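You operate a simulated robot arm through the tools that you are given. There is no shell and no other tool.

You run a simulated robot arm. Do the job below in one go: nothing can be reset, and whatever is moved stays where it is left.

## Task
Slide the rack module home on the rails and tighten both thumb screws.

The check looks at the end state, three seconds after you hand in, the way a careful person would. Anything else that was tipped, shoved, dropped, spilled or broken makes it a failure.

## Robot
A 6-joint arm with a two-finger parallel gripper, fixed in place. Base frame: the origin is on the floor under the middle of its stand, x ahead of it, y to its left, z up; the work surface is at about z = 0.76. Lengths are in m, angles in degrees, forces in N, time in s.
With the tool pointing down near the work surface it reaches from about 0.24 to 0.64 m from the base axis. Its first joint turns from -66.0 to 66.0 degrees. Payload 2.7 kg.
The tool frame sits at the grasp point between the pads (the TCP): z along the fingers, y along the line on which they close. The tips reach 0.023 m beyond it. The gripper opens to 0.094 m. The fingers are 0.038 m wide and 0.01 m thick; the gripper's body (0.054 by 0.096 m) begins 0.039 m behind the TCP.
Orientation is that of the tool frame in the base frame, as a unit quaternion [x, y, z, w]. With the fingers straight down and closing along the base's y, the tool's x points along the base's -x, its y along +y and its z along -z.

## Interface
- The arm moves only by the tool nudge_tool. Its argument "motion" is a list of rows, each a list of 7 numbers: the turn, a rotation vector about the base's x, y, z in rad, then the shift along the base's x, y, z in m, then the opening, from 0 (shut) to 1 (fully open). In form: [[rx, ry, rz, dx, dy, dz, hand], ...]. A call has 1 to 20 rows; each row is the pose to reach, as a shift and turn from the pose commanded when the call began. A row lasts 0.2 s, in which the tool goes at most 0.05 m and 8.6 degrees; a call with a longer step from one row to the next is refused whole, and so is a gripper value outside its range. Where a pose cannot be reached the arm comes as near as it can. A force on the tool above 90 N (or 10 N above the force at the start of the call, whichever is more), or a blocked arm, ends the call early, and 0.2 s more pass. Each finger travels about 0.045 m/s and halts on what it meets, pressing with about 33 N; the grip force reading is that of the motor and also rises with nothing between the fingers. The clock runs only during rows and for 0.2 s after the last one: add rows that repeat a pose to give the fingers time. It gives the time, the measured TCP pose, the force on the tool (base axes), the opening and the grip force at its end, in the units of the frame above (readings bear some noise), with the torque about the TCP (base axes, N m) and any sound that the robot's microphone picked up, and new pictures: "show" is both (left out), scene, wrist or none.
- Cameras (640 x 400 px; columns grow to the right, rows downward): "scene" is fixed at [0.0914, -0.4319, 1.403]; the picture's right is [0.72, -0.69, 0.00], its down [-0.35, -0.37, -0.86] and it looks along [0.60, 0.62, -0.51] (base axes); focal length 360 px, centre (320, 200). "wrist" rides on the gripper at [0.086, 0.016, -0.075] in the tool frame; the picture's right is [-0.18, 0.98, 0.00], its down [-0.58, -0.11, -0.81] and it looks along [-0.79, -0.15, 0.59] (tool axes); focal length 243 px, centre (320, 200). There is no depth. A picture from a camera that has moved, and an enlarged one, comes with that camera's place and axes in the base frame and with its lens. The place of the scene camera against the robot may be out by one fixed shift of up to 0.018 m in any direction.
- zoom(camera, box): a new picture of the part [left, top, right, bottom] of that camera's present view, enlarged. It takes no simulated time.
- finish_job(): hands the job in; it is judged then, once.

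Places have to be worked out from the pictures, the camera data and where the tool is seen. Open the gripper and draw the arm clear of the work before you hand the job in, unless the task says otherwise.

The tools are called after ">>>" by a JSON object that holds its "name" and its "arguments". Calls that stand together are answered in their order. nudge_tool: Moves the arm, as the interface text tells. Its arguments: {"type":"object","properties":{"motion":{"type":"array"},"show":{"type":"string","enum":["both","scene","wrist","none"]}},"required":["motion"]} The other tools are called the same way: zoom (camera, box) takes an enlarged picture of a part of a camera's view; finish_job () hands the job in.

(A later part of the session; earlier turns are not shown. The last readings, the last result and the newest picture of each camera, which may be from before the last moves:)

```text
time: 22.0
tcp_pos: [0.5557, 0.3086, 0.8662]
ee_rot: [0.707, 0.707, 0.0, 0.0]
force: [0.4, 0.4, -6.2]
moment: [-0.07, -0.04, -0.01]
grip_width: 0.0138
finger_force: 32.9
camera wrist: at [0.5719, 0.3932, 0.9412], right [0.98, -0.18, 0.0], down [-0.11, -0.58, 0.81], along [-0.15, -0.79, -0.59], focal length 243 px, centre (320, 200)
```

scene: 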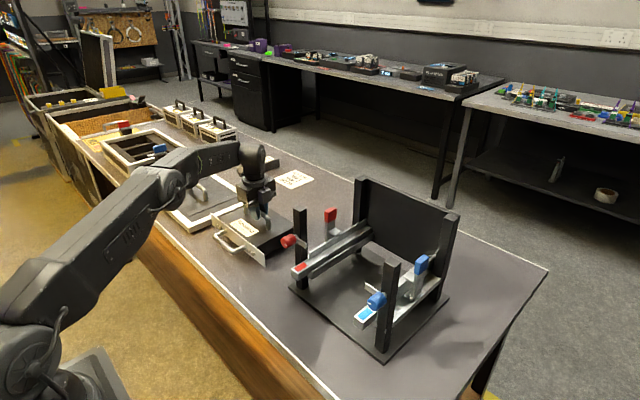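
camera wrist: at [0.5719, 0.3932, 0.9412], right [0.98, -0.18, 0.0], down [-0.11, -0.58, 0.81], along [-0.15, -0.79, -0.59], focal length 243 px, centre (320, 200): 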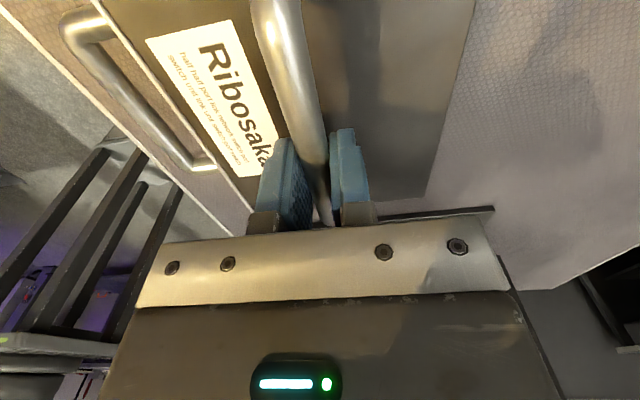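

The module weighs only about 6.2 N and hangs level (its position in the wrist view is unchanged). Next I'll pull it toward the robot and raise it, so its rear clears the knobs before moving sideways.

>>> {"name": "nudge_tool", "arguments": {"motion": [[0, 0, 0, -0.01, -0.002, 0.012, 0], [0, 0, 0, -0.025, -0.005, 0.028, 0], [0, 0, 0, -0.045, -0.008, 0.045, 0], [0, 0, 0, -0.07, -0.012, 0.062, 0], [0, 0, 0, -0.095, -0.015, 0.08, 0], [0, 0, 0, -0.12, -0.018, 0.098, 0], [0, 0, 0, -0.145, -0.02, 0.112, 0], [0, 0, 0, -0.165, -0.02, 0.122, 0], [0, 0, 0, -0.18, -0.02, 0.13, 0], [0, 0, 0, -0.18, -0.02, 0.13, 0]], "show": "both"}}

```text
time: 24.2
tcp_pos: [0.3751, 0.2883, 0.9964]
ee_rot: [0.707, 0.707, -0.001, 0.0]
force: [-0.8, -0.1, -6.3]
moment: [-0.09, -0.02, 0.02]
grip_width: 0.0137
finger_force: 32.8
camera wrist: at [0.3916, 0.3741, 1.0717], right [0.98, -0.18, 0.0], down [-0.11, -0.58, 0.81], along [-0.15, -0.79, -0.59], focal length 243 px, centre (320, 200)
```

scene: 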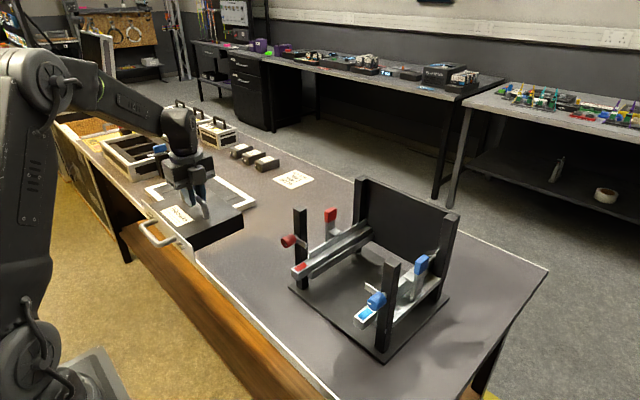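
wrist: 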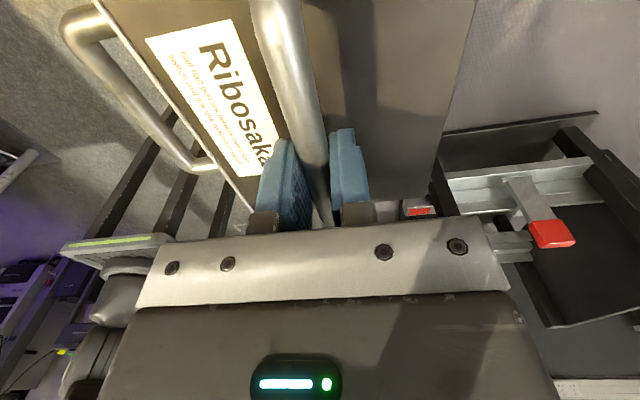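

The module's rear is at x≈0.447, clear of the knobs (faces at 0.462). I'll traverse in −y, slightly further back for margin, to line up in front of the rack (target TCP y≈−0.0615).

>>> {"name": "nudge_tool", "arguments": {"motion": [[0, 0, 0, -0.008, -0.015, 0, 0], [0, 0, 0, -0.012, -0.045, 0, 0], [0, 0, 0, -0.015, -0.08, 0, 0], [0, 0, 0, -0.015, -0.115, 0, 0], [0, 0, 0, -0.015, -0.15, 0, 0], [0, 0, 0, -0.015, -0.185, 0, 0], [0, 0, 0, -0.015, -0.22, 0, 0], [0, 0, 0, -0.015, -0.255, 0, 0], [0, 0, 0, -0.015, -0.29, 0, 0], [0, 0, 0, -0.015, -0.32, 0, 0], [0, 0, 0, -0.015, -0.34, -0.005, 0], [0, 0, 0, -0.015, -0.35, -0.01, 0], [0, 0, 0, -0.015, -0.35, -0.01, 0]], "show": "both"}}

```text
time: 27.0
tcp_pos: [0.3604, -0.0627, 0.9861]
ee_rot: [0.707, 0.707, 0.0, 0.0]
force: [0.5, -0.8, -7.5]
moment: [-0.09, -0.04, 0.0]
grip_width: 0.0138
finger_force: 32.6
camera wrist: at [0.3774, 0.0233, 1.0613], right [0.98, -0.18, 0.0], down [-0.11, -0.58, 0.81], along [-0.15, -0.79, -0.59], focal length 243 px, centre (320, 200)
```

scene: 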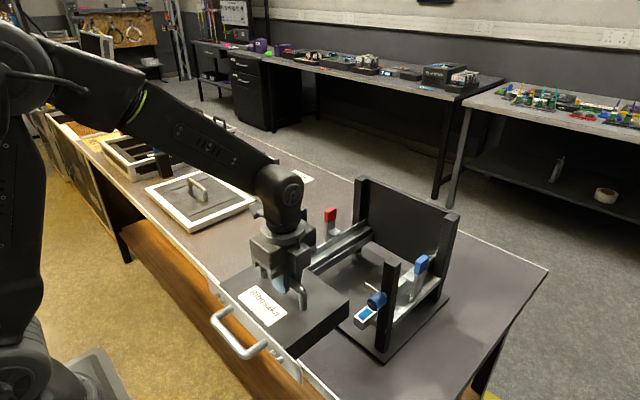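
wrist: 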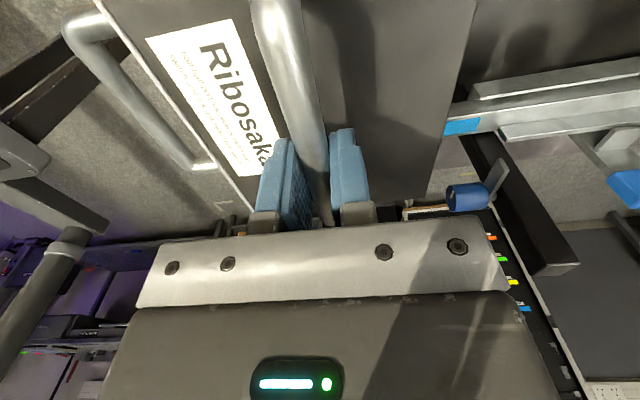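

>>> {"name": "zoom", "arguments": {"camera": "wrist", "box": [380, 60, 560, 240]}}

>>> {"name": "zoom", "arguments": {"camera": "scene", "box": [200, 200, 440, 380]}}

```text
2.22 times, centred on (470, 150) of wrist
camera zoom: at [0.3774, 0.0233, 1.0613], right [0.98, -0.18, 0.0], down [-0.11, -0.58, 0.81], along [-0.15, -0.79, -0.59], focal length 539 px, centre (-13, 311)
```

zoom: 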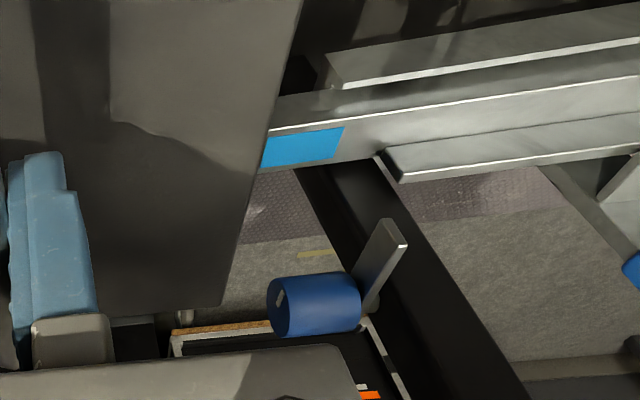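

```text
2.22 times, centred on (320, 290) of scene
camera zoom: at [0.0915, -0.4319, 1.4029], right [0.72, -0.69, 0.0], down [-0.35, -0.37, -0.86], along [0.6, 0.62, -0.51], focal length 801 px, centre (320, 0)
```

zoom: 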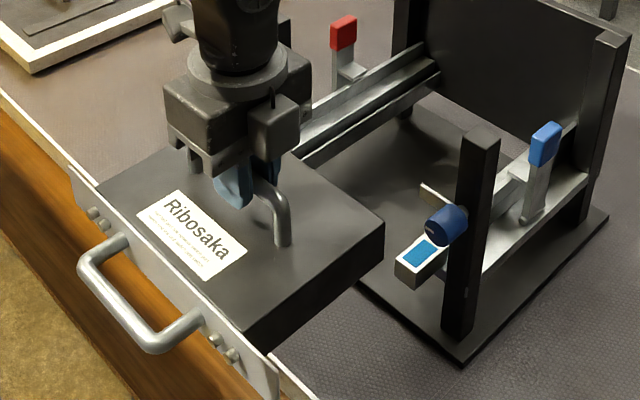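

Relative to the blue side, the body edge is about 2–3 mm inside the fence, consistent with being nearly centred. I'll lower to about 8 mm above rail height, trim y by +1 mm and advance until the rear sits over the bar noses.

>>> {"name": "nudge_tool", "arguments": {"motion": [[0, 0, 0, 0, 0.001, -0.008, 0], [0, 0, 0, 0, 0.001, -0.016, 0], [0, 0, 0, 0, 0.001, -0.024, 0], [0, 0, 0, 0.01, 0.001, -0.024, 0], [0, 0, 0, 0.025, 0.001, -0.024, 0], [0, 0, 0, 0.04, 0.001, -0.024, 0], [0, 0, 0, 0.055, 0.001, -0.024, 0], [0, 0, 0, 0.055, 0.001, -0.024, 0], [0, 0, 0, 0.055, 0.001, -0.024, 0]], "show": "both"}}

```text
time: 29.0
tcp_pos: [0.4157, -0.0622, 0.9628]
ee_rot: [0.707, 0.707, 0.0, 0.0]
force: [-0.4, 0.4, -6.6]
moment: [-0.09, -0.02, -0.01]
grip_width: 0.0135
finger_force: 33.0
camera wrist: at [0.4321, 0.0245, 1.0374], right [0.98, -0.18, 0.0], down [-0.11, -0.58, 0.81], along [-0.15, -0.79, -0.59], focal length 243 px, centre (320, 200)
```

scene: 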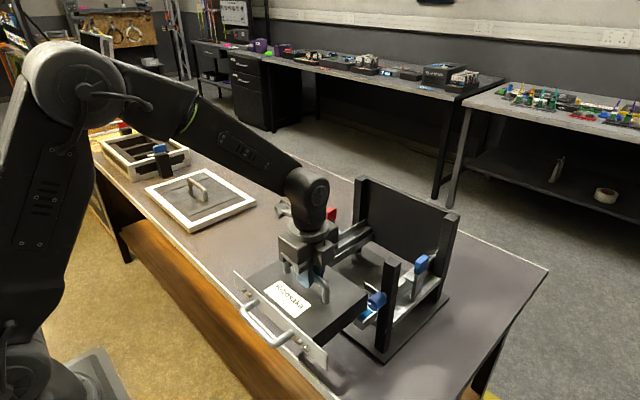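
wrist: 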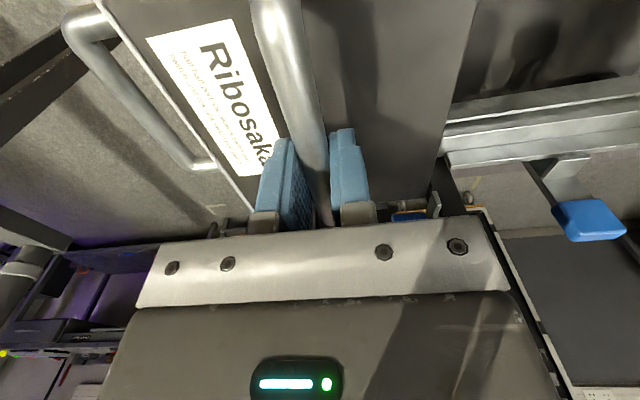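

>>> {"name": "zoom", "arguments": {"camera": "wrist", "box": [360, 80, 560, 240]}}

>>> {"name": "zoom", "arguments": {"camera": "scene", "box": [230, 190, 450, 370]}}

```text
2.50 times, centred on (460, 160) of wrist
camera zoom: at [0.4321, 0.0245, 1.0374], right [0.98, -0.18, 0.0], down [-0.11, -0.58, 0.81], along [-0.15, -0.79, -0.59], focal length 606 px, centre (-30, 300)
```

zoom: 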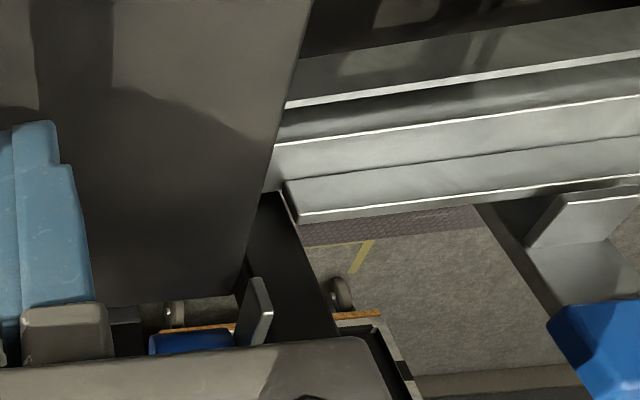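

```text
2.22 times, centred on (340, 280) of scene
camera zoom: at [0.0915, -0.4319, 1.4029], right [0.72, -0.69, 0.0], down [-0.35, -0.37, -0.86], along [0.6, 0.62, -0.51], focal length 801 px, centre (276, 22)
```

zoom: 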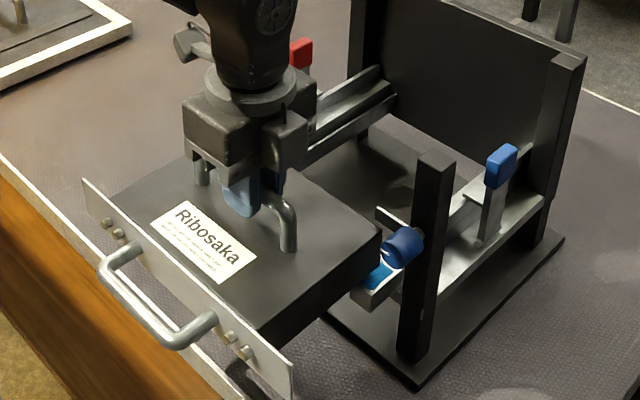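

The measurements now agree: the body is centred at y≈−0.0507 with about 4–5 mm clearance to each fence, and the body bottom is about 6 mm above the bars. I'll advance to take the rear past the fence starts (x≈0.519), watching force.

>>> {"name": "nudge_tool", "arguments": {"motion": [[0, 0, 0, 0.008, 0.0005, 0, 0], [0, 0, 0, 0.018, 0.0005, 0, 0], [0, 0, 0, 0.028, 0.0005, 0, 0], [0, 0, 0, 0.038, 0.0005, 0, 0], [0, 0, 0, 0.048, 0.0005, 0, 0], [0, 0, 0, 0.055, 0.0005, 0, 0], [0, 0, 0, 0.055, 0.0005, 0, 0]], "show": "both"}}

```text
time: 30.6
tcp_pos: [0.469, -0.0615, 0.9632]
ee_rot: [0.707, 0.707, -0.001, 0.0]
force: [0.2, 0.0, -6.9]
moment: [-0.09, -0.04, 0.04]
grip_width: 0.0134
finger_force: 33.0
camera wrist: at [0.4873, 0.025, 1.0377], right [0.98, -0.18, 0.0], down [-0.11, -0.58, 0.81], along [-0.15, -0.79, -0.59], focal length 243 px, centre (320, 200)
```

scene: 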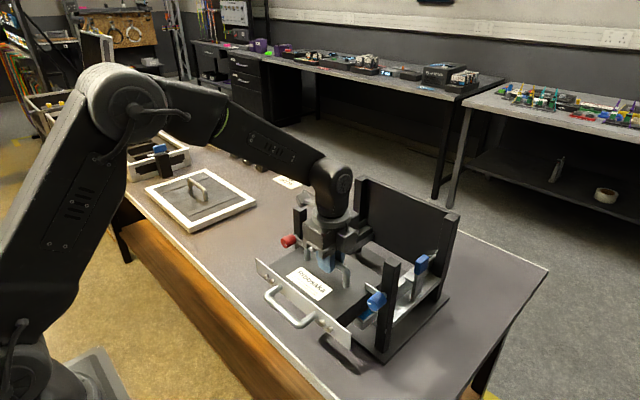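
wrist: 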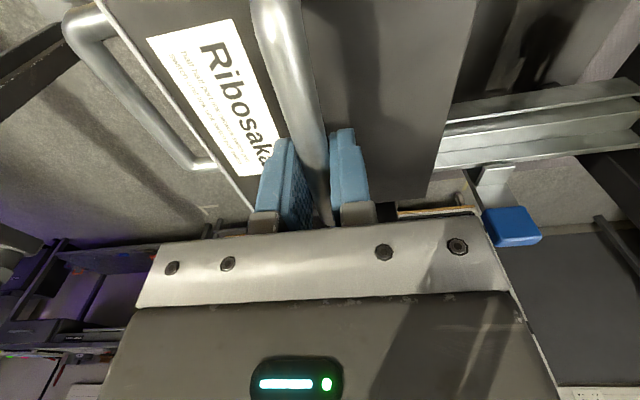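

>>> {"name": "zoom", "arguments": {"camera": "scene", "box": [240, 180, 460, 360]}}

>>> {"name": "zoom", "arguments": {"camera": "wrist", "box": [380, 60, 580, 220]}}

```text
2.22 times, centred on (350, 270) of scene
camera zoom: at [0.0915, -0.4319, 1.4029], right [0.72, -0.69, 0.0], down [-0.35, -0.37, -0.86], along [0.6, 0.62, -0.51], focal length 801 px, centre (253, 44)
```

zoom: 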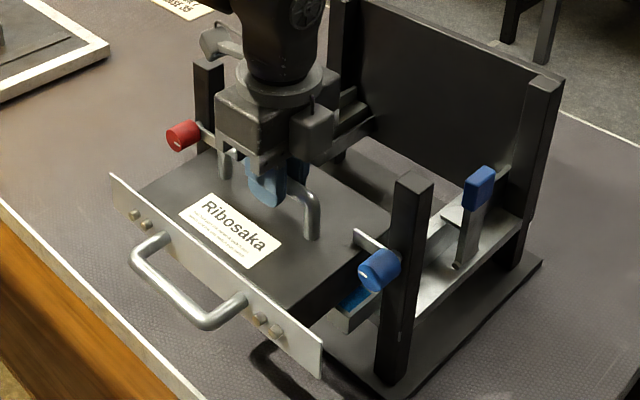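

```text
2.50 times, centred on (480, 140) of wrist
camera zoom: at [0.4873, 0.025, 1.0377], right [0.98, -0.18, 0.0], down [-0.11, -0.58, 0.81], along [-0.15, -0.79, -0.59], focal length 606 px, centre (-80, 350)
```

zoom: 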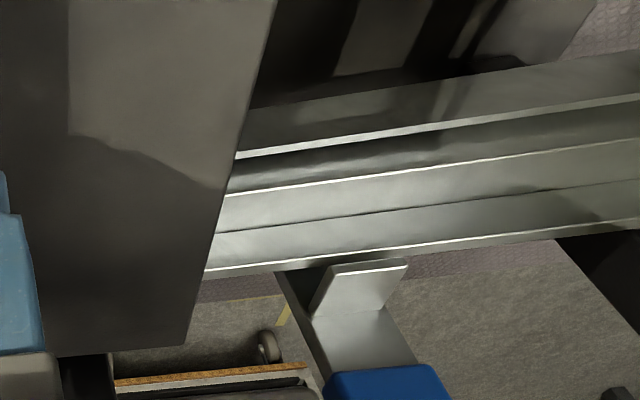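

No contact so far, and the lever tabs (z≈0.890, flush with the fences) clear the body. I'll keep advancing to x≈0.515 while sinking 3 mm, so the centre of mass is over the rails before I set it down.

>>> {"name": "nudge_tool", "arguments": {"motion": [[0, 0, 0, 0.008, 0, -0.0015, 0], [0, 0, 0, 0.018, 0, -0.003, 0], [0, 0, 0, 0.028, 0, -0.003, 0], [0, 0, 0, 0.038, 0, -0.003, 0], [0, 0, 0, 0.045, 0, -0.003, 0], [0, 0, 0, 0.045, 0, -0.003, 0]], "show": "both"}}

```text
time: 32.0
tcp_pos: [0.5161, -0.0599, 0.9605]
ee_rot: [0.707, 0.707, 0.001, 0.0]
force: [0.2, -0.3, -6.2]
moment: [-0.12, -0.03, -0.03]
grip_width: 0.0136
finger_force: 33.1
camera wrist: at [0.5322, 0.025, 1.0344], right [0.98, -0.18, 0.0], down [-0.11, -0.58, 0.81], along [-0.15, -0.79, -0.59], focal length 243 px, centre (320, 200)
```

scene: 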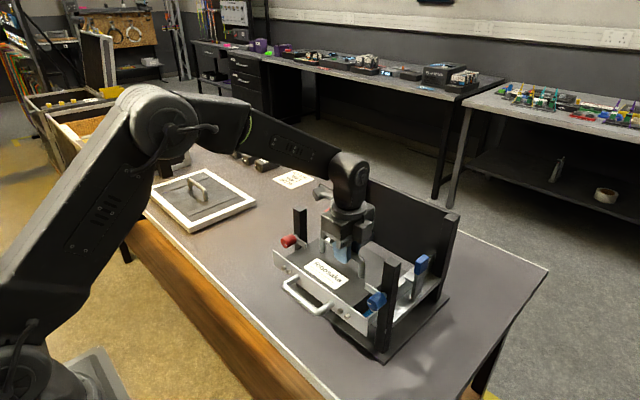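
wrist: 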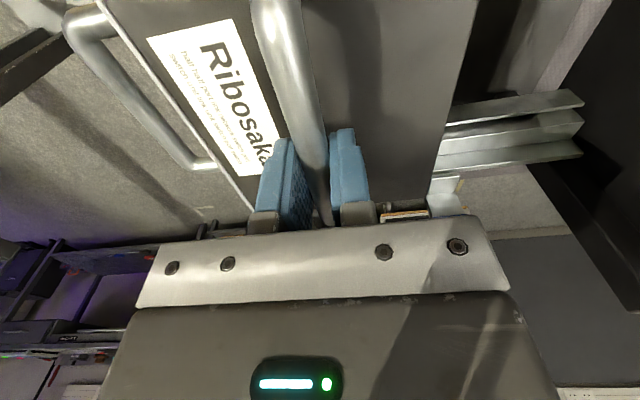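

Force is still pure weight, so there is no contact yet. Now I'll lower slowly in 1 mm steps to set the module on the bars, watching the vertical force drop.

>>> {"name": "nudge_tool", "arguments": {"motion": [[0, 0, 0, 0, 0, -0.001, 0], [0, 0, 0, 0, 0, -0.002, 0], [0, 0, 0, 0, 0, -0.003, 0], [0, 0, 0, 0, 0, -0.003, 0]], "show": "none"}}

```text
time: 33.0
tcp_pos: [0.5152, -0.0594, 0.9567]
ee_rot: [0.707, 0.707, 0.0, 0.0]
force: [-0.7, 0.3, -7.1]
moment: [-0.13, -0.05, -0.01]
grip_width: 0.0137
finger_force: 33.3
```

>>> {"name": "nudge_tool", "arguments": {"motion": [[0, 0, 0, 0, 0, -0.001, 0], [0, 0, 0, 0, 0, -0.002, 0], [0, 0, 0, 0, 0, -0.003, 0], [0, 0, 0, 0, 0, -0.003, 0]], "show": "none"}}

```text
time: 34.0
tcp_pos: [0.516, -0.0609, 0.9551]
ee_rot: [0.708, 0.707, 0.0, 0.001]
force: [1.9, -0.1, -1.5]
moment: [0.27, 0.12, -0.1]
grip_width: 0.0138
finger_force: 33.2
```

The load has transferred to the rails (Fz −6.5 → −1.5 N at TCP z≈0.955). I'll slide forward 12 mm, then inspect the panel's clearance under the knobs before going further.

>>> {"name": "nudge_tool", "arguments": {"motion": [[0, 0, 0, 0.004, 0, 0, 0], [0, 0, 0, 0.008, 0, 0, 0], [0, 0, 0, 0.012, 0, 0, 0], [0, 0, 0, 0.012, 0, 0, 0]], "show": "both"}}

>>> {"name": "zoom", "arguments": {"camera": "scene", "box": [250, 210, 410, 350]}}

```text
time: 35.0
tcp_pos: [0.5266, -0.0609, 0.9531]
ee_rot: [0.707, 0.707, 0.0, 0.0]
force: [0.2, -0.5, -3.6]
moment: [-0.01, 0.0, 0.06]
grip_width: 0.0138
finger_force: 33.2
camera wrist: at [0.5441, 0.0252, 1.0283], right [0.98, -0.18, 0.0], down [-0.11, -0.58, 0.81], along [-0.15, -0.79, -0.59], focal length 243 px, centre (320, 200)
```

scene: 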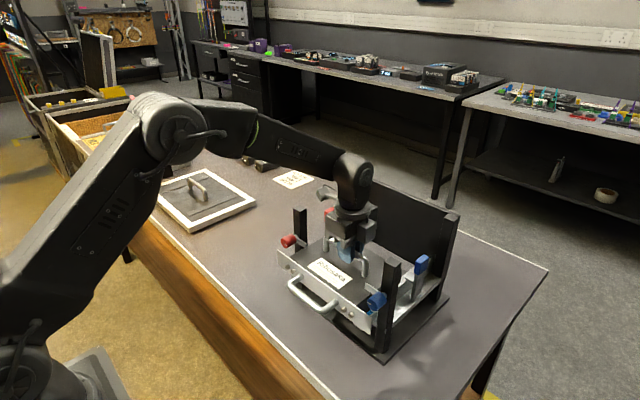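
wrist: 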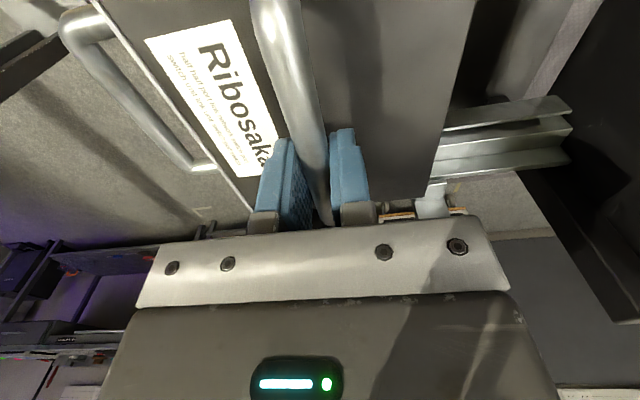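

```text
2.86 times, centred on (330, 280) of scene
camera zoom: at [0.0915, -0.4319, 1.403], right [0.72, -0.69, 0.0], down [-0.35, -0.37, -0.86], along [0.6, 0.62, -0.51], focal length 1030 px, centre (291, -29)
```

zoom: 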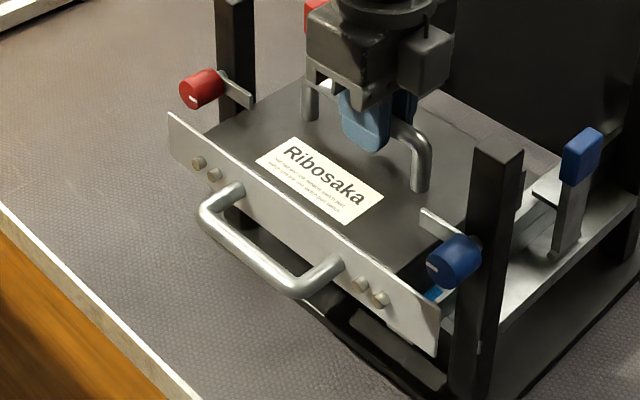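

>>> {"name": "zoom", "arguments": {"camera": "scene", "box": [340, 270, 410, 340]}}

>>> {"name": "zoom", "arguments": {"camera": "scene", "box": [265, 215, 335, 285]}}

```text
5.71 times, centred on (375, 305) of scene
camera zoom: at [0.0915, -0.4319, 1.403], right [0.72, -0.69, 0.0], down [-0.35, -0.37, -0.86], along [0.6, 0.62, -0.51], focal length 2059 px, centre (6, -400)
```

zoom: 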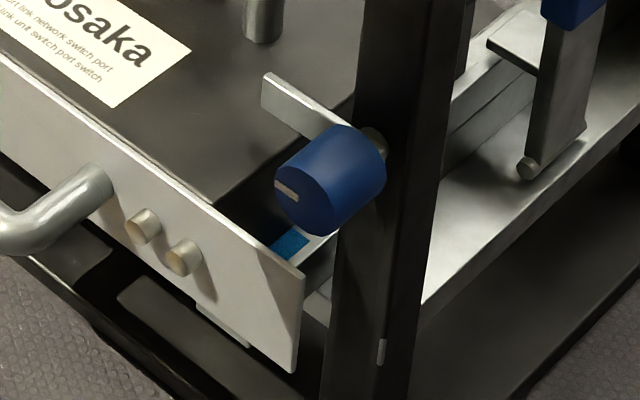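

```text
5.71 times, centred on (300, 250) of scene
camera zoom: at [0.0915, -0.4319, 1.403], right [0.72, -0.69, 0.0], down [-0.35, -0.37, -0.86], along [0.6, 0.62, -0.51], focal length 2059 px, centre (434, -86)
```

zoom: 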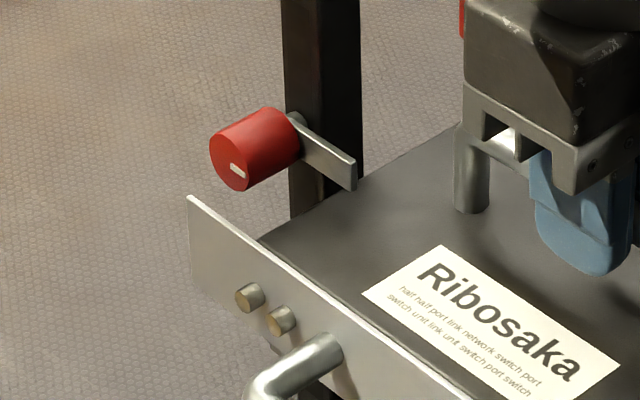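

The panel's top edge is at about z≈0.913–0.914 and the knobs' undersides at about 0.9165, so it should just pass beneath. I'll slide forward slowly, watching for resistance.

>>> {"name": "nudge_tool", "arguments": {"motion": [[0, 0, 0, 0.004, 0, 0, 0], [0, 0, 0, 0.008, 0, 0, 0], [0, 0, 0, 0.012, 0, 0, 0], [0, 0, 0, 0.016, 0, 0, 0], [0, 0, 0, 0.02, 0, 0, 0], [0, 0, 0, 0.02, 0, 0, 0]], "show": "both"}}

>>> {"name": "zoom", "arguments": {"camera": "scene", "box": [270, 215, 410, 345]}}

```text
time: 36.4
tcp_pos: [0.5476, -0.0605, 0.9542]
ee_rot: [0.707, 0.707, 0.0, 0.0]
force: [0.9, -0.1, -7.6]
moment: [-0.05, -0.03, 0.0]
grip_width: 0.0137
finger_force: 32.8
camera wrist: at [0.5643, 0.0253, 1.0284], right [0.98, -0.18, 0.0], down [-0.11, -0.58, 0.81], along [-0.15, -0.79, -0.59], focal length 243 px, centre (320, 200)
```

scene: 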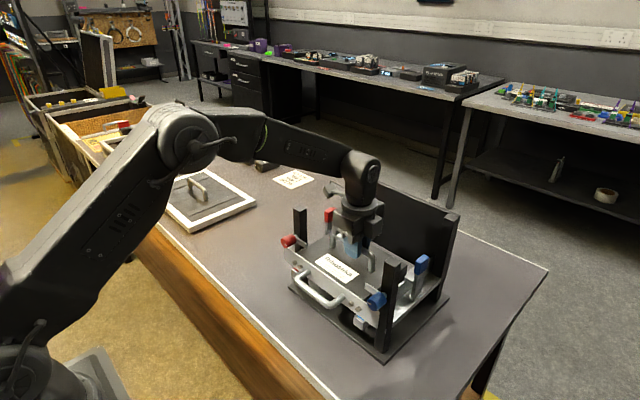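
wrist: 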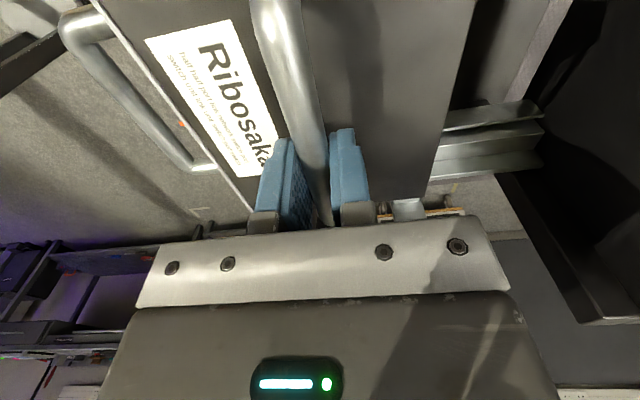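

```text
3.08 times, centred on (340, 280) of scene
camera zoom: at [0.0915, -0.4319, 1.4029], right [0.72, -0.69, 0.0], down [-0.35, -0.37, -0.86], along [0.6, 0.62, -0.51], focal length 1109 px, centre (258, -46)
```

zoom: 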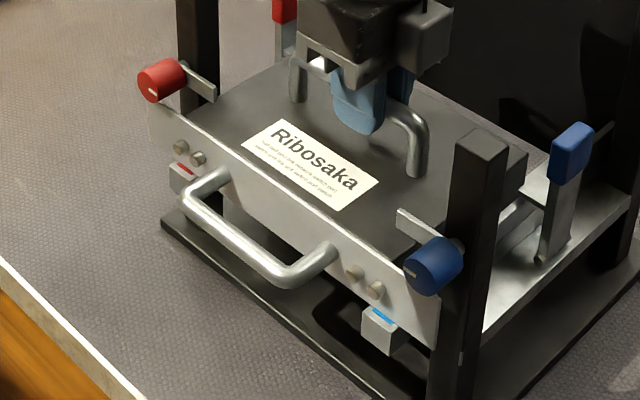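

The vertical force is back to full weight, so the module is hovering a fraction above the bars. I'll lower 2 mm more in small steps to seat it before the final slide.

>>> {"name": "nudge_tool", "arguments": {"motion": [[0, 0, 0, 0, 0, -0.0007, 0], [0, 0, 0, 0, 0, -0.0014, 0], [0, 0, 0, 0, 0, -0.002, 0], [0, 0, 0, 0, 0, -0.002, 0]], "show": "none"}}

```text
time: 37.4
tcp_pos: [0.5476, -0.0619, 0.9533]
ee_rot: [0.707, 0.707, 0.002, 0.001]
force: [-1.2, 0.2, 9.5]
moment: [0.5, 0.04, 0.02]
grip_width: 0.0138
finger_force: 33.1
```

It's now firmly on the bars (Fz +9.5 N at TCP z≈0.953). I'll ease up 1 mm and slide forward until the panel meets the posts (expected near x≈0.571).

>>> {"name": "nudge_tool", "arguments": {"motion": [[0, 0, 0, 0, 0, 0.001, 0], [0, 0, 0, 0.004, 0, 0.001, 0], [0, 0, 0, 0.008, 0, 0.001, 0], [0, 0, 0, 0.012, 0, 0.001, 0], [0, 0, 0, 0.016, 0, 0.001, 0], [0, 0, 0, 0.018, 0, 0.001, 0], [0, 0, 0, 0.018, 0, 0.001, 0]], "show": "both"}}

>>> {"name": "zoom", "arguments": {"camera": "scene", "box": [270, 215, 410, 345]}}

```text
time: 39.0
tcp_pos: [0.5635, -0.0615, 0.9536]
ee_rot: [0.707, 0.708, -0.001, 0.0]
force: [-5.8, -1.8, 7.3]
moment: [-0.28, 0.05, -0.06]
grip_width: 0.0135
finger_force: 32.9
camera wrist: at [0.5814, 0.0251, 1.0279], right [0.98, -0.18, 0.0], down [-0.11, -0.58, 0.81], along [-0.15, -0.79, -0.59], focal length 243 px, centre (320, 200)
```

scene: 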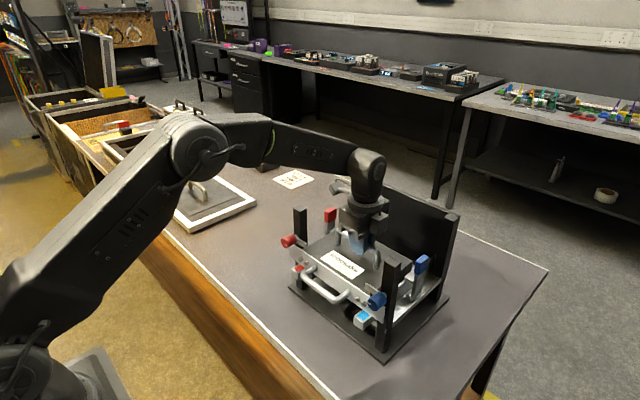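
wrist: 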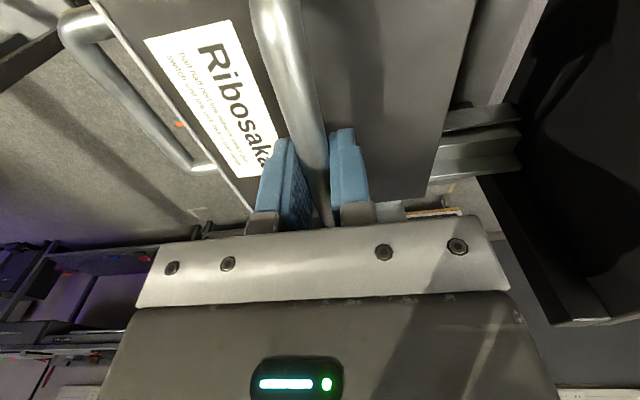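

```text
3.08 times, centred on (340, 280) of scene
camera zoom: at [0.0911, -0.4319, 1.403], right [0.72, -0.69, 0.0], down [-0.35, -0.37, -0.86], along [0.6, 0.62, -0.51], focal length 1109 px, centre (258, -46)
```

zoom: 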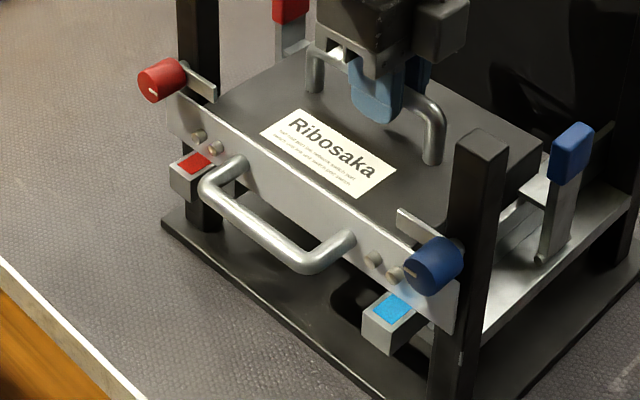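

Fx −5.8 N matches friction from the downward preload. I'll lift another 0.8 mm to unload and continue forward toward the stop.

>>> {"name": "nudge_tool", "arguments": {"motion": [[0, 0, 0, 0, 0, 0.0008, 0], [0, 0, 0, 0.003, 0, 0.0008, 0], [0, 0, 0, 0.006, 0, 0.0008, 0], [0, 0, 0, 0.009, 0, 0.0008, 0], [0, 0, 0, 0.009, 0, 0.0008, 0]], "show": "both"}}

>>> {"name": "zoom", "arguments": {"camera": "scene", "box": [270, 215, 410, 345]}}

```text
time: 40.2
tcp_pos: [0.573, -0.0603, 0.9515]
ee_rot: [0.707, 0.707, -0.001, -0.001]
force: [-14.3, 1.3, 1.1]
moment: [0.06, 0.11, 0.04]
grip_width: 0.0136
finger_force: 33.2
camera wrist: at [0.5901, 0.0251, 1.0278], right [0.98, -0.18, 0.0], down [-0.11, -0.58, 0.81], along [-0.15, -0.79, -0.59], focal length 243 px, centre (320, 200)
```

scene: 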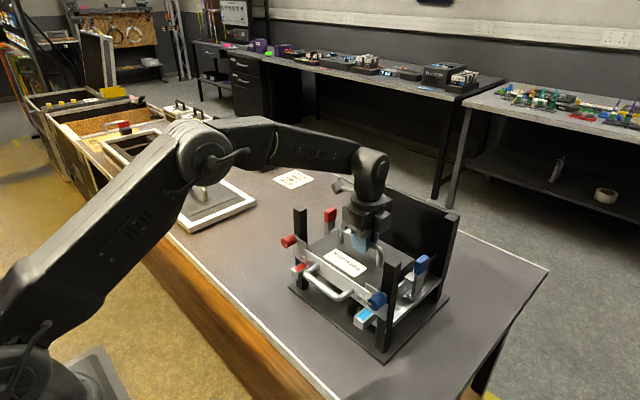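
wrist: 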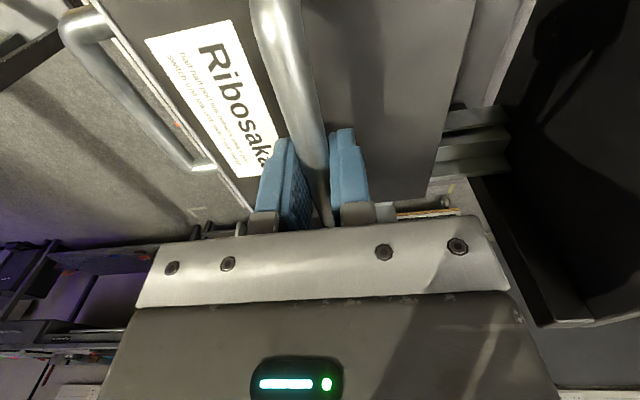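

```text
3.08 times, centred on (340, 280) of scene
camera zoom: at [0.091, -0.4318, 1.403], right [0.72, -0.69, 0.0], down [-0.35, -0.37, -0.86], along [0.6, 0.62, -0.51], focal length 1109 px, centre (258, -46)
```

zoom: 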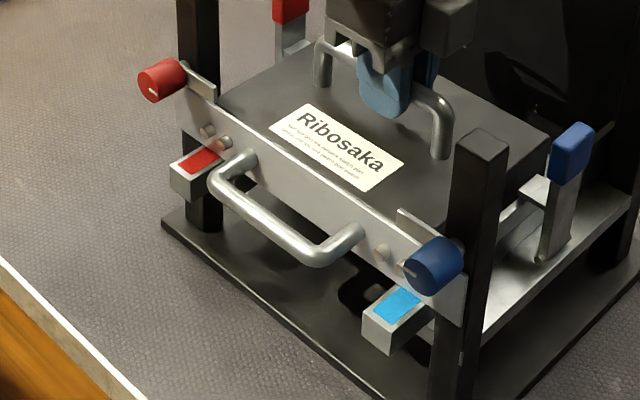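

Fx jumped to −14 N at x≈0.573, so the panel appears to be against the posts. I'll push another 2 mm to confirm a hard stop on both sides.

>>> {"name": "nudge_tool", "arguments": {"motion": [[0, 0, 0, 0.001, 0, 0, 0], [0, 0, 0, 0.002, 0, 0, 0], [0, 0, 0, 0.002, 0, 0, 0]], "show": "none"}}

>>> {"name": "zoom", "arguments": {"camera": "scene", "box": [270, 220, 340, 290]}}

>>> {"name": "zoom", "arguments": {"camera": "scene", "box": [345, 265, 415, 335]}}

```text
time: 41.0
tcp_pos: [0.5729, -0.0606, 0.9531]
ee_rot: [0.707, 0.707, -0.005, -0.005]
force: [-36.1, 3.4, 4.4]
moment: [0.05, 0.15, 0.1]
grip_width: 0.0136
finger_force: 32.5
```

```text
5.71 times, centred on (305, 255) of scene
camera zoom: at [0.0903, -0.4318, 1.4031], right [0.72, -0.69, 0.0], down [-0.35, -0.37, -0.86], along [0.6, 0.62, -0.51], focal length 2059 px, centre (406, -114)
```

zoom: 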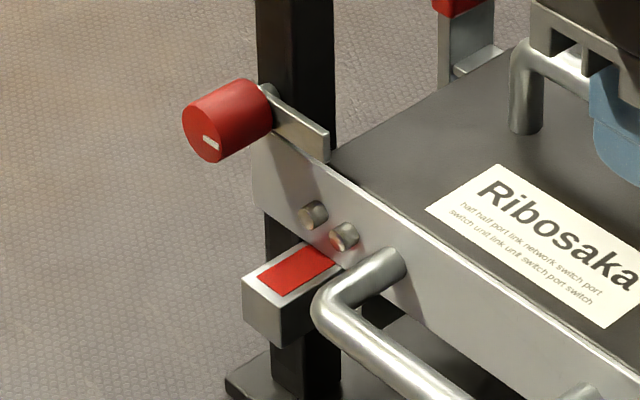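

```text
5.71 times, centred on (380, 300) of scene
camera zoom: at [0.0903, -0.4318, 1.4031], right [0.72, -0.69, 0.0], down [-0.35, -0.37, -0.86], along [0.6, 0.62, -0.51], focal length 2059 px, centre (-23, -371)
```

zoom: 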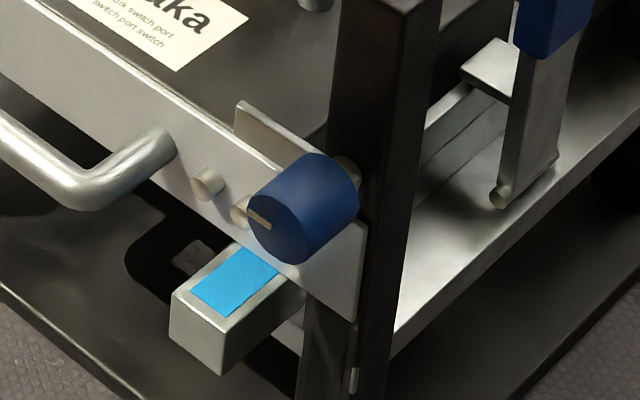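

Position is unchanged at x≈0.573 under 36 N, so that's a hard stop and the module is home against both posts, with the tabs just in front of and above the panel. I'll relax the push and open the gripper.

>>> {"name": "nudge_tool", "arguments": {"motion": [[0, 0, 0, -0.001, 0, 0, 0], [0, 0, 0, -0.002, 0, 0, 0], [0, 0, 0, -0.002, 0, 0, 0.3], [0, 0, 0, -0.002, 0, 0, 0.6], [0, 0, 0, -0.002, 0, 0, 0.8], [0, 0, 0, -0.002, 0, 0, 0.8], [0, 0, 0, -0.002, 0, 0, 0.8], [0, 0, 0, -0.002, 0, 0, 0.8]], "show": "both"}}

```text
time: 42.8
tcp_pos: [0.5742, -0.0607, 0.9536]
ee_rot: [0.708, 0.707, 0.0, 0.0]
force: [0.0, 1.1, -0.7]
moment: [0.01, 0.02, 0.0]
grip_width: 0.0751
finger_force: 0.0
camera wrist: at [0.5908, 0.0251, 1.0283], right [0.98, -0.18, 0.0], down [-0.11, -0.58, 0.81], along [-0.15, -0.79, -0.59], focal length 243 px, centre (320, 200)
```

scene: 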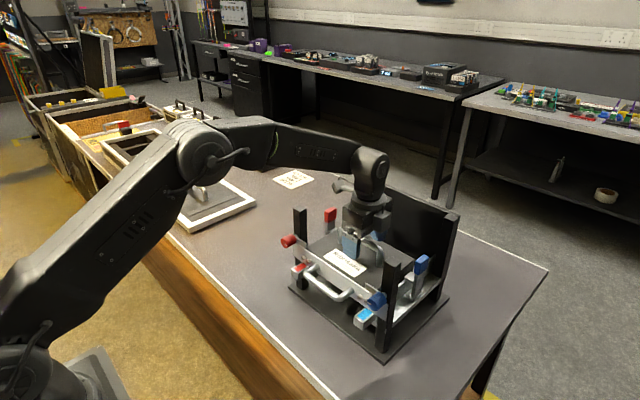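
wrist: 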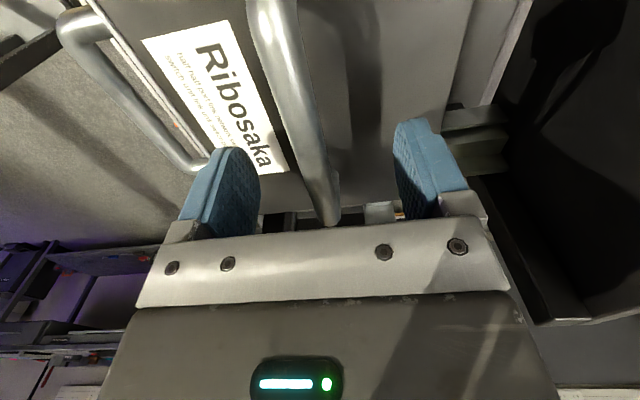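

The handle is released with no residual force. I'll lift straight up clear of the handle and posts.

>>> {"name": "nudge_tool", "arguments": {"motion": [[0, 0, 0, 0, 0, 0.02, 0.8], [0, 0, 0, 0, 0, 0.05, 0.8], [0, 0, 0, 0, 0, 0.09, 0.8], [0, 0, 0, -0.01, 0, 0.13, 0.8], [0, 0, 0, -0.05, 0, 0.15, 0.8], [0, 0, 0, -0.09, 0, 0.15, 0.8], [0, 0, 0, -0.13, 0, 0.15, 0.8], [0, 0, 0, -0.13, 0, 0.15, 0.8]], "show": "both"}}

>>> {"name": "zoom", "arguments": {"camera": "scene", "box": [270, 200, 470, 360]}}

```text
time: 44.6
tcp_pos: [0.4448, -0.0599, 1.1039]
ee_rot: [0.708, 0.707, 0.0, 0.0]
force: [0.2, 0.2, 0.4]
moment: [0.04, -0.02, -0.01]
grip_width: 0.0753
finger_force: 0.0
camera wrist: at [0.4618, 0.0255, 1.179], right [0.98, -0.18, 0.0], down [-0.11, -0.58, 0.81], along [-0.15, -0.79, -0.59], focal length 243 px, centre (320, 200)
```

scene: 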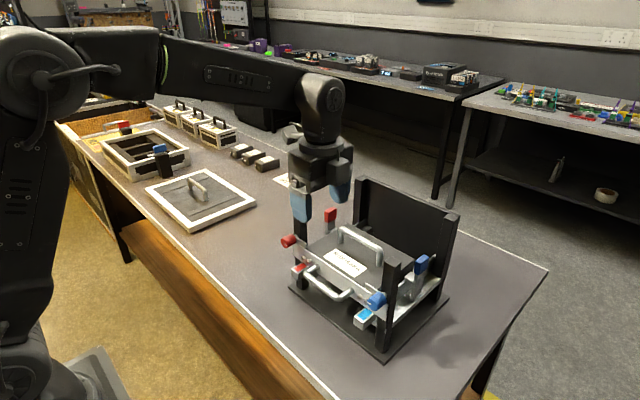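
wrist: 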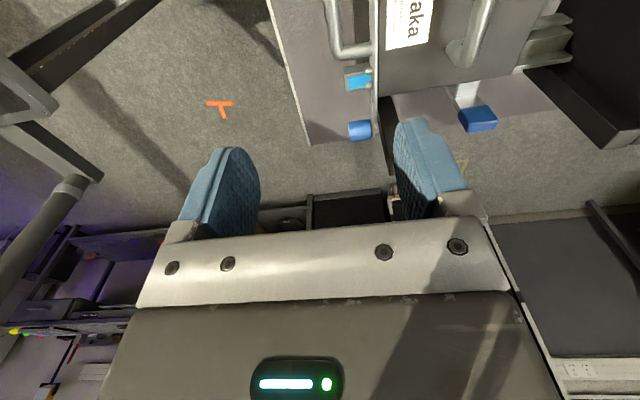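

```text
2.50 times, centred on (370, 280) of scene
camera zoom: at [0.0914, -0.4319, 1.403], right [0.72, -0.69, 0.0], down [-0.35, -0.37, -0.86], along [0.6, 0.62, -0.51], focal length 901 px, centre (195, 0)
```

zoom: 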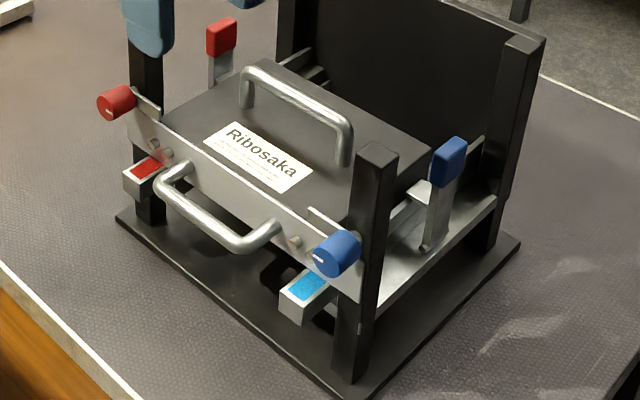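

>>> {"name": "zoom", "arguments": {"camera": "scene", "box": [275, 220, 335, 280]}}

>>> {"name": "zoom", "arguments": {"camera": "scene", "box": [350, 270, 410, 330]}}

>>> {"name": "zoom", "arguments": {"camera": "wrist", "box": [310, 40, 430, 180]}}

```text
6.67 times, centred on (305, 250) of scene
camera zoom: at [0.0914, -0.4319, 1.403], right [0.72, -0.69, 0.0], down [-0.35, -0.37, -0.86], along [0.6, 0.62, -0.51], focal length 2402 px, centre (420, -133)
```

zoom: 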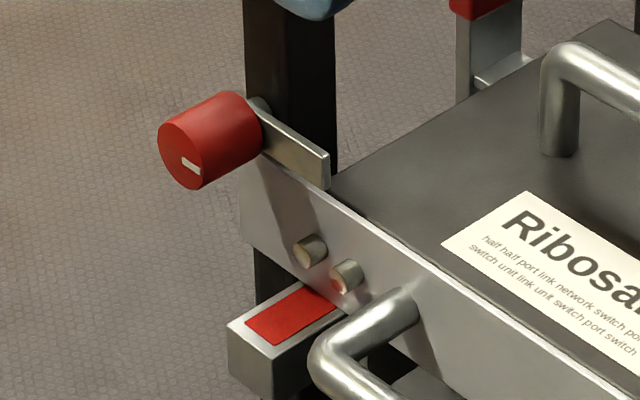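

```text
6.67 times, centred on (380, 300) of scene
camera zoom: at [0.0914, -0.4319, 1.403], right [0.72, -0.69, 0.0], down [-0.35, -0.37, -0.86], along [0.6, 0.62, -0.51], focal length 2402 px, centre (-80, -467)
```

zoom: 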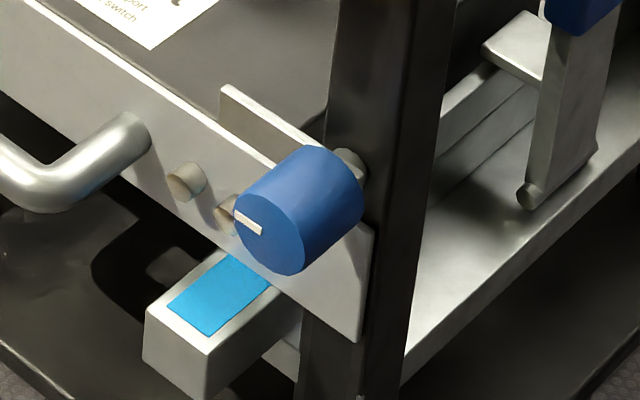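

```text
2.86 times, centred on (370, 110) of wrist
camera zoom: at [0.4618, 0.0255, 1.179], right [0.98, -0.18, 0.0], down [-0.11, -0.58, 0.81], along [-0.15, -0.79, -0.59], focal length 693 px, centre (177, 457)
```

zoom: 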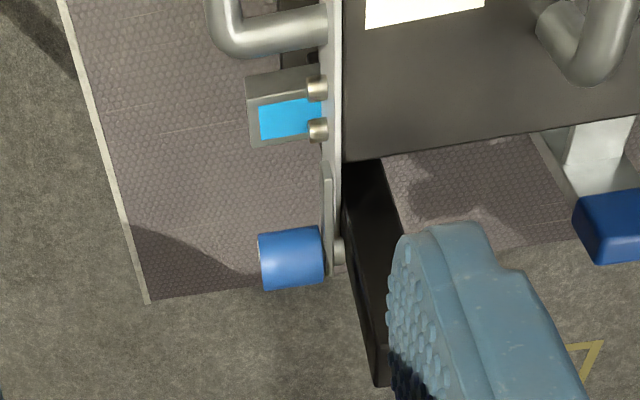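

The wrist view confirms the panel sits flush on the posts with the tab just in front of it, so turning each tab down 90° will clamp the panel. To turn the knobs I want the tool horizontal, pointing +x. First I'll yaw back to 0 and retreat in front of the red knob.

>>> {"name": "nudge_tool", "arguments": {"motion": [[0, 0, 0.14, -0.01, 0.01, 0, 1], [0, 0, 0.28, -0.02, 0.02, 0, 1], [0, 0, 0.42, -0.03, 0.035, 0, 1], [0, 0, 0.56, -0.04, 0.05, 0, 1], [0, 0, 0.7, -0.05, 0.065, 0, 1], [0, 0, 0.84, -0.06, 0.08, 0, 1], [0, 0, 0.98, -0.07, 0.095, 0, 1], [0, 0, 1.12, -0.08, 0.11, 0, 1], [0, 0, 1.26, -0.085, 0.12, 0, 1], [0, 0, 1.4, -0.085, 0.13, 0, 1], [0, 0, 1.5, -0.085, 0.132, 0, 1], [0, 0, 1.5708, -0.085, 0.132, 0, 1], [0, 0, 1.5708, -0.085, 0.132, 0, 1]], "show": "wrist"}}

```text
time: 47.4
tcp_pos: [0.3585, 0.0715, 1.1024]
ee_rot: [0.0, 1.0, 0.0, 0.0]
force: [0.9, -0.5, 0.5]
moment: [0.0, -0.02, -0.01]
grip_width: 0.094
finger_force: 0.0
camera wrist: at [0.2733, 0.0869, 1.1782], right [0.18, 0.98, 0.0], down [0.58, -0.11, 0.81], along [0.79, -0.15, -0.59], focal length 243 px, centre (320, 200)
```

wrist: 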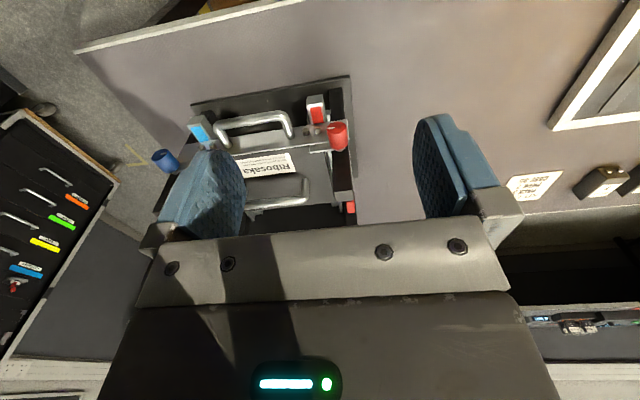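

>>> {"name": "zoom", "arguments": {"camera": "wrist", "box": [290, 80, 370, 180]}}

>>> {"name": "zoom", "arguments": {"camera": "wrist", "box": [140, 100, 240, 200]}}

```text
4.00 times, centred on (330, 130) of wrist
camera zoom: at [0.2733, 0.0869, 1.1782], right [0.18, 0.98, 0.0], down [0.58, -0.11, 0.81], along [0.79, -0.15, -0.59], focal length 970 px, centre (280, 480)
```

zoom: 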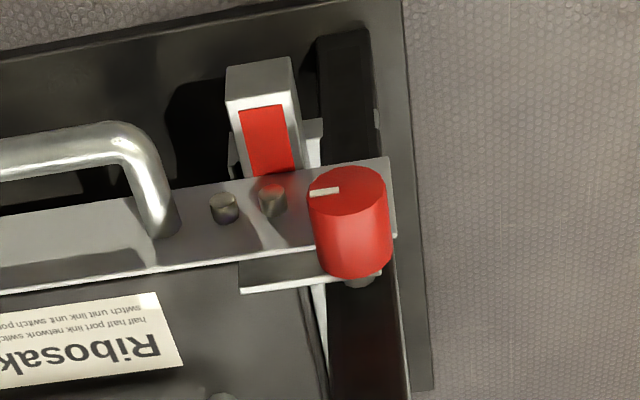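

```text
4.00 times, centred on (190, 150) of wrist
camera zoom: at [0.2733, 0.0869, 1.1782], right [0.18, 0.98, 0.0], down [0.58, -0.11, 0.81], along [0.79, -0.15, -0.59], focal length 970 px, centre (840, 400)
```

zoom: 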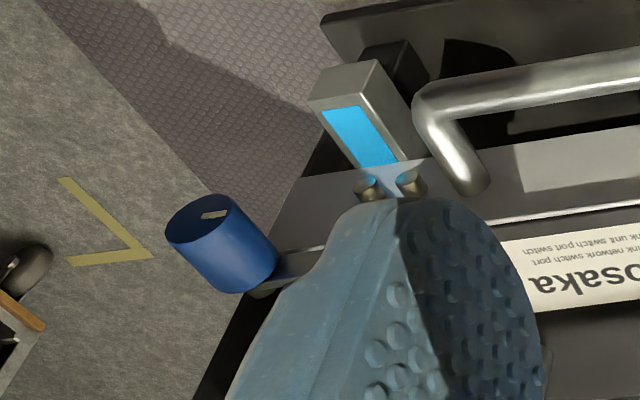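

Knob axes refined: red ≈ (y 0.072, z 0.930), blue ≈ (y −0.171, z 0.931), faces at x≈0.462. I'll tilt the tool forward toward horizontal in free space in front of the red knob and see whether the pose is reachable.

>>> {"name": "nudge_tool", "arguments": {"motion": [[0, -0.14, 0, 0, 0, 0, 1], [0, -0.28, 0, 0, 0, -0.01, 1], [0, -0.42, 0, 0, 0, -0.02, 1], [0, -0.56, 0, 0.005, 0, -0.03, 1], [0, -0.7, 0, 0.01, 0, -0.04, 1], [0, -0.84, 0, 0.015, 0, -0.05, 1], [0, -0.98, 0, 0.02, 0, -0.06, 1], [0, -1.12, 0, 0.025, 0, -0.07, 1], [0, -1.26, 0, 0.03, 0, -0.08, 1], [0, -1.4, 0, 0.035, 0, -0.09, 1], [0, -1.5, 0, 0.04, 0, -0.1, 1], [0, -1.5708, 0, 0.04, 0, -0.1, 1], [0, -1.5708, 0, 0.04, 0, -0.1, 1]], "show": "both"}}

```text
time: 50.2
tcp_pos: [0.4092, 0.1092, 1.0406]
ee_rot: [-0.017, 0.711, -0.025, 0.703]
force: [-0.2, 0.0, 0.4]
moment: [0.02, 0.01, -0.02]
grip_width: 0.0941
finger_force: 0.0
out of reach, approached as far as the arm can: row 6, 7, 8, 9, 10, 11, 12, 13
camera wrist: at [0.3348, 0.121, 0.954], right [0.01, 0.99, 0.12], down [-0.8, -0.06, 0.6], along [0.6, -0.11, 0.79], focal length 243 px, centre (320, 200)
```

scene: 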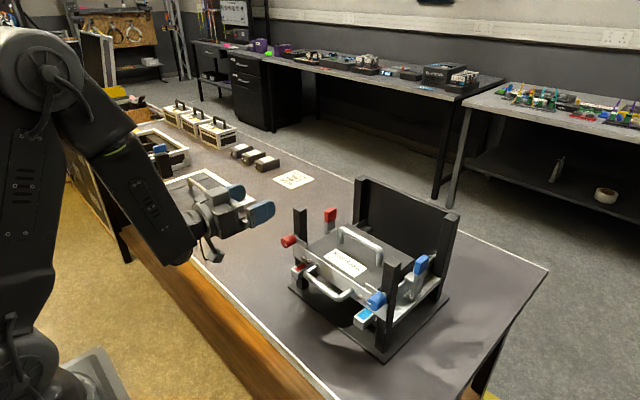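
wrist: 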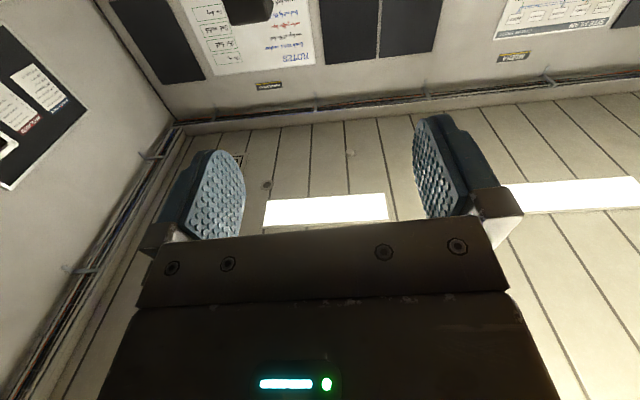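

The exact pose was out of reach there because the wrist is too close to the base; the arm is slightly off at (0.409, 0.109, 1.041), nearly horizontal. Further forward should be easier, so I'll test the horizontal pose at (0.47, 0.16, 0.95), over the empty spot left of the rack.

>>> {"name": "nudge_tool", "arguments": {"motion": [[0, 0, 0, 0.015, 0.02, -0.02, 1], [0, 0, 0, 0.03, 0.035, -0.04, 1], [0, 0, 0, 0.045, 0.05, -0.065, 1], [0, 0, 0, 0.06, 0.05, -0.09, 1], [0, 0, 0, 0.06, 0.05, -0.09, 1]], "show": "both"}}

```text
time: 51.4
tcp_pos: [0.4718, 0.1616, 0.9516]
ee_rot: [-0.021, 0.711, -0.029, 0.702]
force: [0.4, 0.4, -0.2]
moment: [0.02, 0.01, 0.0]
grip_width: 0.0942
finger_force: 0.1
camera wrist: at [0.3971, 0.1712, 0.8656], right [0.02, 0.99, 0.11], down [-0.8, -0.06, 0.6], along [0.6, -0.1, 0.79], focal length 243 px, centre (320, 200)
```

scene: 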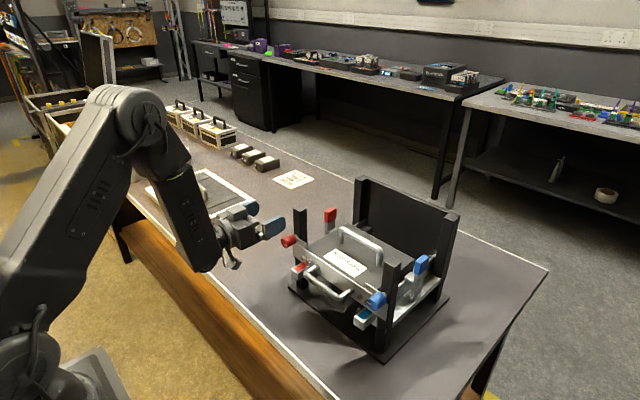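
wrist: 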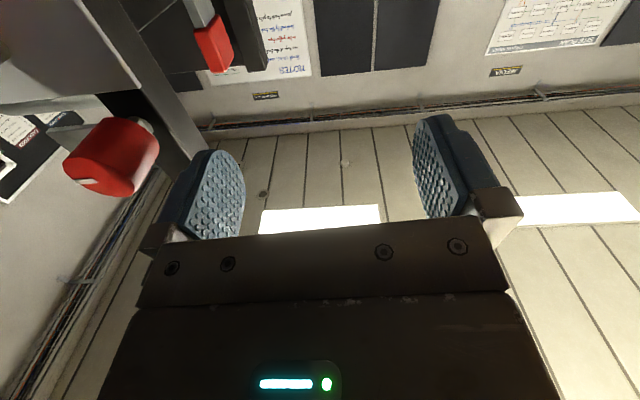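

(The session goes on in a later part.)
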